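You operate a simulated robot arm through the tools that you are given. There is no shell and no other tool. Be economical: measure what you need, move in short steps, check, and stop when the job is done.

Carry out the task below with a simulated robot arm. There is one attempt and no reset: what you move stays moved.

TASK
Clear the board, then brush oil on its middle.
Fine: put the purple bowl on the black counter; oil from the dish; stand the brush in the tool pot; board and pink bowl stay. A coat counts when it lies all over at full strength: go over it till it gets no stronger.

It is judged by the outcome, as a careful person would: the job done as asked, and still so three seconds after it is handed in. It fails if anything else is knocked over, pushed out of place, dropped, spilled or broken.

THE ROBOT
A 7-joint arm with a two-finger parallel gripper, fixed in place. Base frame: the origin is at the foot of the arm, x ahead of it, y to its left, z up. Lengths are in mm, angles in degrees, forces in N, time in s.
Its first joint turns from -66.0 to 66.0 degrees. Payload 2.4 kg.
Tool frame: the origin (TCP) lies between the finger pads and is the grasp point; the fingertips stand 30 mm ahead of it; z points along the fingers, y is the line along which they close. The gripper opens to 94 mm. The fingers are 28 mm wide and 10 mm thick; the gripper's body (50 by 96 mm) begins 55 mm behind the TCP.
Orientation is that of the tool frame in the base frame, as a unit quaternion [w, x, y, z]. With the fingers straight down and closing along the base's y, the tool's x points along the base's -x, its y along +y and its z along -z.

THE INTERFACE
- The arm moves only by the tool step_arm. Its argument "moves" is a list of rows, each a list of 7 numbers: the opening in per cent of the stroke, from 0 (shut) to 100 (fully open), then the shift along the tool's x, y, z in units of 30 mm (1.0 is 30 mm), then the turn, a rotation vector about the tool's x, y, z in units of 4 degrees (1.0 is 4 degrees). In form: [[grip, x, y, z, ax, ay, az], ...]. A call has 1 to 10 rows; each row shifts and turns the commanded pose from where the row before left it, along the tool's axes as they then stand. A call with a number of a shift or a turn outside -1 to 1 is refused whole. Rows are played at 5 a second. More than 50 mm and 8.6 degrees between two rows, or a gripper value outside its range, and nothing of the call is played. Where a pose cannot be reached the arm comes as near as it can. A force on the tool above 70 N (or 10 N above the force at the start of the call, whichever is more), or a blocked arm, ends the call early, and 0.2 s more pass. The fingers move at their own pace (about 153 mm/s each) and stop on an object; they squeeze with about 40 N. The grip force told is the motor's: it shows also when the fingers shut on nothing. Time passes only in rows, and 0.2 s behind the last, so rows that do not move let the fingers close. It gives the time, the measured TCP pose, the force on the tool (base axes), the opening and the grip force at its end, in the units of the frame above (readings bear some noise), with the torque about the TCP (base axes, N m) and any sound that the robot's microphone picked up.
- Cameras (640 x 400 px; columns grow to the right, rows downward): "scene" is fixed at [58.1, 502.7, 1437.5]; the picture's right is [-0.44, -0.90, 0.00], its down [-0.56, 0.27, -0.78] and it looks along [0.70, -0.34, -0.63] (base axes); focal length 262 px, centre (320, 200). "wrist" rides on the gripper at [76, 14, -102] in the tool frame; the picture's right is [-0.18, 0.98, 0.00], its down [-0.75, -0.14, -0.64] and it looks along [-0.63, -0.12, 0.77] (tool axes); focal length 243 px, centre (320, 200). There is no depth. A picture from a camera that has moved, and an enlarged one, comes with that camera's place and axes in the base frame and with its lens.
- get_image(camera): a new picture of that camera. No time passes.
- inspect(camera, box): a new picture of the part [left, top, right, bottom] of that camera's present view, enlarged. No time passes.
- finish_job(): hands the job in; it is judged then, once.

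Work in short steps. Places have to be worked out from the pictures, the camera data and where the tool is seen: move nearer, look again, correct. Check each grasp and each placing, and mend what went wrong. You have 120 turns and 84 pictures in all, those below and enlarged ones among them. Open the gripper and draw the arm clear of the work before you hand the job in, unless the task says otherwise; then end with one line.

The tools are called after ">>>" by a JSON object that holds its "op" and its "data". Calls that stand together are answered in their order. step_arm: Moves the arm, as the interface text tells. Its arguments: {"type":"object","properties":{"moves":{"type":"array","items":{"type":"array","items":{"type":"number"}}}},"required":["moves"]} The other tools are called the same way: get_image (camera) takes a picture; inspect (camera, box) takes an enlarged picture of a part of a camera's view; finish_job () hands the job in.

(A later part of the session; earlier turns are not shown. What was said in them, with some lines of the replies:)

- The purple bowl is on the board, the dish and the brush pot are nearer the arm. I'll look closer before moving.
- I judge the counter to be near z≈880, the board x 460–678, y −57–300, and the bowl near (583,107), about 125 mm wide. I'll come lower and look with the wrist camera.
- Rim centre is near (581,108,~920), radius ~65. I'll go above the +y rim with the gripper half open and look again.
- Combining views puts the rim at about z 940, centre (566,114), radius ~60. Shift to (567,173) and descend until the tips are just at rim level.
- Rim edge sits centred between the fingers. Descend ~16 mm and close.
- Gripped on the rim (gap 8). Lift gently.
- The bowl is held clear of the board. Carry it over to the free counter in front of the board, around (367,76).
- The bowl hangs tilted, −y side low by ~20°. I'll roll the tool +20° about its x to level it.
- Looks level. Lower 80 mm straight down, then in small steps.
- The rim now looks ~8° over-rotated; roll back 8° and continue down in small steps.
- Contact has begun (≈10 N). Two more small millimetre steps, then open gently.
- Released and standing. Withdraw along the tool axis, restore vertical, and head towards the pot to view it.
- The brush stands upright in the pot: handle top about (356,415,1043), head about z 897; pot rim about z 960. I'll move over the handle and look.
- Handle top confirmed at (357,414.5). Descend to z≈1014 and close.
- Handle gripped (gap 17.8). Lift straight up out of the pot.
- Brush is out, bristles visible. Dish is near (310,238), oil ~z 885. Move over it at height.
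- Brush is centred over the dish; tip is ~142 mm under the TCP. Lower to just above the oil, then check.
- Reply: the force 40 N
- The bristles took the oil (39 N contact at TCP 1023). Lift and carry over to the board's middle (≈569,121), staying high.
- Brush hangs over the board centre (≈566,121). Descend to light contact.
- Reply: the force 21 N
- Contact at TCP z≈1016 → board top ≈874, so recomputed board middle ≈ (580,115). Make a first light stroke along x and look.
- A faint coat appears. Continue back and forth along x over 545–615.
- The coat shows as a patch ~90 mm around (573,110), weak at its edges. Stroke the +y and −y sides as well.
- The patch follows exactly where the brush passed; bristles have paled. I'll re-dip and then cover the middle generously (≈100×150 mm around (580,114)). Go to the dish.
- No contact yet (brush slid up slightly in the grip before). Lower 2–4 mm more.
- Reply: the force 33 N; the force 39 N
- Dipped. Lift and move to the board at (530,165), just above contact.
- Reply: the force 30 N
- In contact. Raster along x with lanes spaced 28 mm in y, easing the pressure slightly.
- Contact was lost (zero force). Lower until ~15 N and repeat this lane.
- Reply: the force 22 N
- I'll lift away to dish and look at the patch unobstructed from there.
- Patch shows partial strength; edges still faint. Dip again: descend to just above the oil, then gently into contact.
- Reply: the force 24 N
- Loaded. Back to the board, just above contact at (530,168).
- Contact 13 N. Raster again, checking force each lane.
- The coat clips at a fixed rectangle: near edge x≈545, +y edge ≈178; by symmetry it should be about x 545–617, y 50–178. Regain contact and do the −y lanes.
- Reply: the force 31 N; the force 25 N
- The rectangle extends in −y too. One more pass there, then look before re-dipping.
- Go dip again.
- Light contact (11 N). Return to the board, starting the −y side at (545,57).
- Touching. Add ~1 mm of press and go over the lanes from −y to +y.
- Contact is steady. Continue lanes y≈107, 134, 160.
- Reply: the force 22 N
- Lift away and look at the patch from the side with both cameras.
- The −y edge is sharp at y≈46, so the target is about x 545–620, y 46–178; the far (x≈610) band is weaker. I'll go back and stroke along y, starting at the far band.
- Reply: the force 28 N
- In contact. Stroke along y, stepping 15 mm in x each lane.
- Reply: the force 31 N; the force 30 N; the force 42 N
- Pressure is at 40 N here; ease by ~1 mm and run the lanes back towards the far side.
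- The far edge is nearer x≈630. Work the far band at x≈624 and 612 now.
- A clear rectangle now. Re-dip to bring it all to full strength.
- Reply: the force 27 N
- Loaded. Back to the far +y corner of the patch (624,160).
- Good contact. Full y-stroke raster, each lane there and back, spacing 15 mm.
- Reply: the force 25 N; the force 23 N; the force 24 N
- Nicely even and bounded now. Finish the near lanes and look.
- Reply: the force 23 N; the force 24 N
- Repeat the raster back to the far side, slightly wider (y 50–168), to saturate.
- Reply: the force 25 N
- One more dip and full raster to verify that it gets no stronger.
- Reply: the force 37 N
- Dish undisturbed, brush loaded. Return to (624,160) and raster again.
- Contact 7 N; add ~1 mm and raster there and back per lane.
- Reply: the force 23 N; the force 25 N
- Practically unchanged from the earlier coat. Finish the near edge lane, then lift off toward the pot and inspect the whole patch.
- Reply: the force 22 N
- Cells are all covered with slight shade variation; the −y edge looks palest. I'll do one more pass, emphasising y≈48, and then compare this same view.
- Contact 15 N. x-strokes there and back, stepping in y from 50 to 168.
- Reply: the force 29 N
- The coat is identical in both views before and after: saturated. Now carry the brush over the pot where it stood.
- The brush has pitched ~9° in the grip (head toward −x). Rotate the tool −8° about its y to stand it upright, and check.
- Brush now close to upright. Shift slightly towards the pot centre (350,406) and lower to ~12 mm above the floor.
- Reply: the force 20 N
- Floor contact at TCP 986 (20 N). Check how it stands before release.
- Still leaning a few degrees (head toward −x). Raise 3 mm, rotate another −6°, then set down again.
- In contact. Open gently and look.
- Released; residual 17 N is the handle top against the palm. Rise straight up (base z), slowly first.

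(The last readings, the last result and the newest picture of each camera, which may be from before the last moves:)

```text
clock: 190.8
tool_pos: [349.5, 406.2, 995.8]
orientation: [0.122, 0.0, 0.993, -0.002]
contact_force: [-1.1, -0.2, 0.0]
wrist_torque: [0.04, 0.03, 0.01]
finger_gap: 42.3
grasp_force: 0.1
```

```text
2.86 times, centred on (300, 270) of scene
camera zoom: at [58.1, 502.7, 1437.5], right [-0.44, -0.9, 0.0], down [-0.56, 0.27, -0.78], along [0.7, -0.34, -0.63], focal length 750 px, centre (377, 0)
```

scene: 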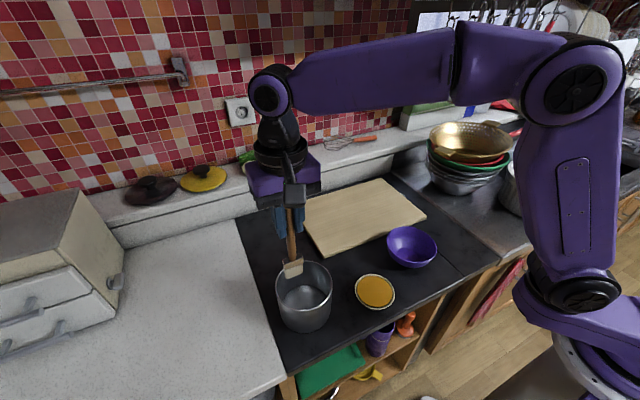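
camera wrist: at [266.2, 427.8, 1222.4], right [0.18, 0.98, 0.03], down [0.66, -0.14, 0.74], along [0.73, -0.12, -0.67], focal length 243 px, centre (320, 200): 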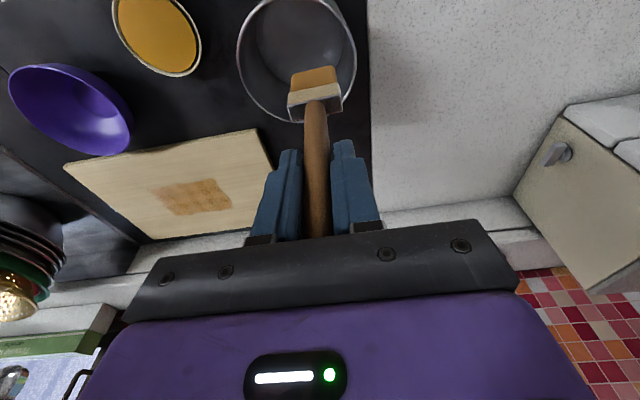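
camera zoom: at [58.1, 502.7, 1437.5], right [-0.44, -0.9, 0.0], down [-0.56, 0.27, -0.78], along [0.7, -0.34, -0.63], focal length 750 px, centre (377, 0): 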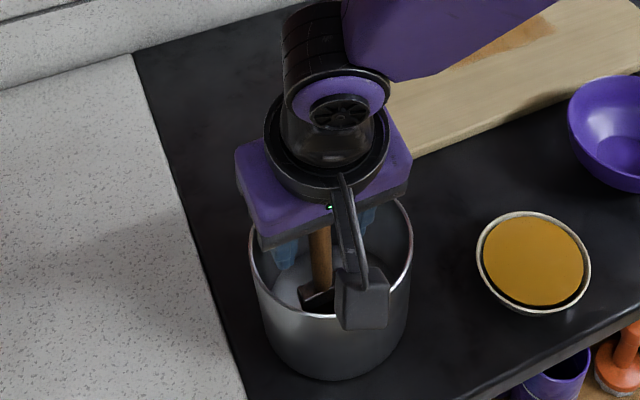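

Free of the brush. Rise straight up well clear, then straighten the tool.

>>> {"op": "step_arm", "data": {"moves": [[45, -0.12, 0, -0.49, 0, 0, 0], [45, -0.2, 0, -0.8, 0, 0, 0], [45, -0.22, 0, -0.9, 0, 0, 0], [45, -0.22, 0, -0.9, 0, 0, 0], [45, -0.22, 0, -0.9, 0, 0, 0], [45, -0.22, 0, -0.9, 0, 0, 0], [45, 0, 0, -0.5, 0, 1, 0], [45, 0, 0, -0.5, 0, 1, 0], [45, 0, 0, -0.5, 0, 1, 0], [45, 0, -0.9, -0.5, 0, 0.5, 0]]}}

>>> {"op": "step_arm", "data": {"moves": [[45, 0.3, -0.95, 0, 0, 0, 0], [45, 0.3, -0.95, 0, 0, 0, 0], [45, 0.3, -0.95, 0, 0, 0, 0], [45, 0.3, -0.95, 0, 0, 0, 0], [45, 0.3, -0.95, 0, 0, 0, 0], [45, 0.3, -0.95, 0, 0, 0, 0], [45, 0.3, -0.95, 0, 0, 0, 0], [45, 0.3, -0.95, 0, 0, 0, 0]]}}

>>> {"op": "get_image", "data": {"camera": "scene"}}

>>> {"op": "inspect", "data": {"camera": "scene", "box": [240, 170, 440, 340]}}

```text
clock: 193.0
tool_pos: [341.2, 378.2, 1205.8]
orientation: [-0.001, 0.001, 1.0, 0.0]
contact_force: [0.0, -1.6, 0.3]
wrist_torque: [0.04, -0.01, 0.0]
finger_gap: 42.5
grasp_force: 0.1
```

```text
clock: 194.8
tool_pos: [269.0, 150.4, 1207.2]
orientation: [0.001, 0.0, 1.0, 0.0]
contact_force: [0.4, 0.8, -0.2]
wrist_torque: [-0.01, 0.02, -0.02]
finger_gap: 42.5
grasp_force: 0.1
```

```text
4 pictures are left
```

scene: 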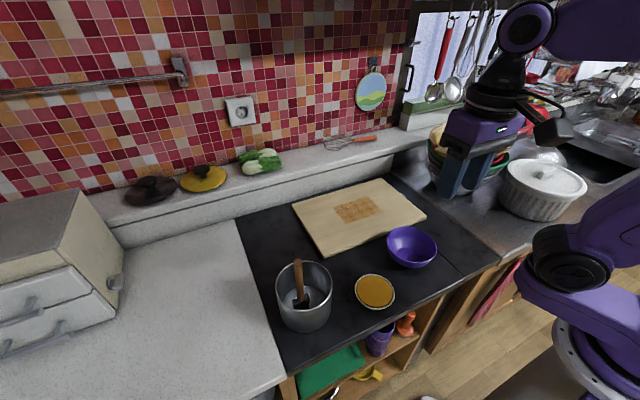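

```text
2.35 times, centred on (340, 255) of scene
camera zoom: at [58.1, 502.7, 1437.5], right [-0.44, -0.9, 0.0], down [-0.56, 0.27, -0.78], along [0.7, -0.34, -0.63], focal length 618 px, centre (273, 71)
```

zoom: 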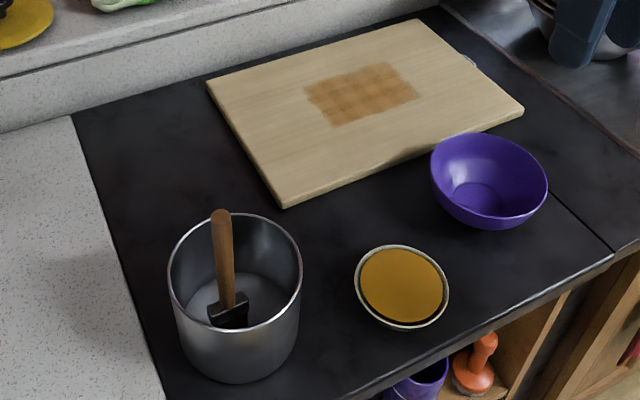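

The brush stands in the pot, the bowl is on the black counter, the coat is complete and the arm is clear. I'll open the gripper fully and hand in.

>>> {"op": "step_arm", "data": {"moves": [[100, 0, 0, 0, 0, 0, 0], [100, 0, 0, 0, 0, 0, 0]]}}

>>> {"op": "finish_job", "data": {}}

```text
clock: 195.4
tool_pos: [268.3, 149.9, 1207.2]
orientation: [0.0, 0.0, 1.0, 0.001]
contact_force: [-0.2, -1.3, 0.1]
wrist_torque: [0.01, 0.0, -0.04]
finger_gap: 94.1
grasp_force: 0.0
```

```text
The job is handed in.
```

The job is handed in: the purple bowl is on the black counter, the board's middle is oiled until a further pass made it no stronger, and the brush is standing in the steel pot it came from, which I took to be the tool pot. I never saw a pink bowl in any picture.
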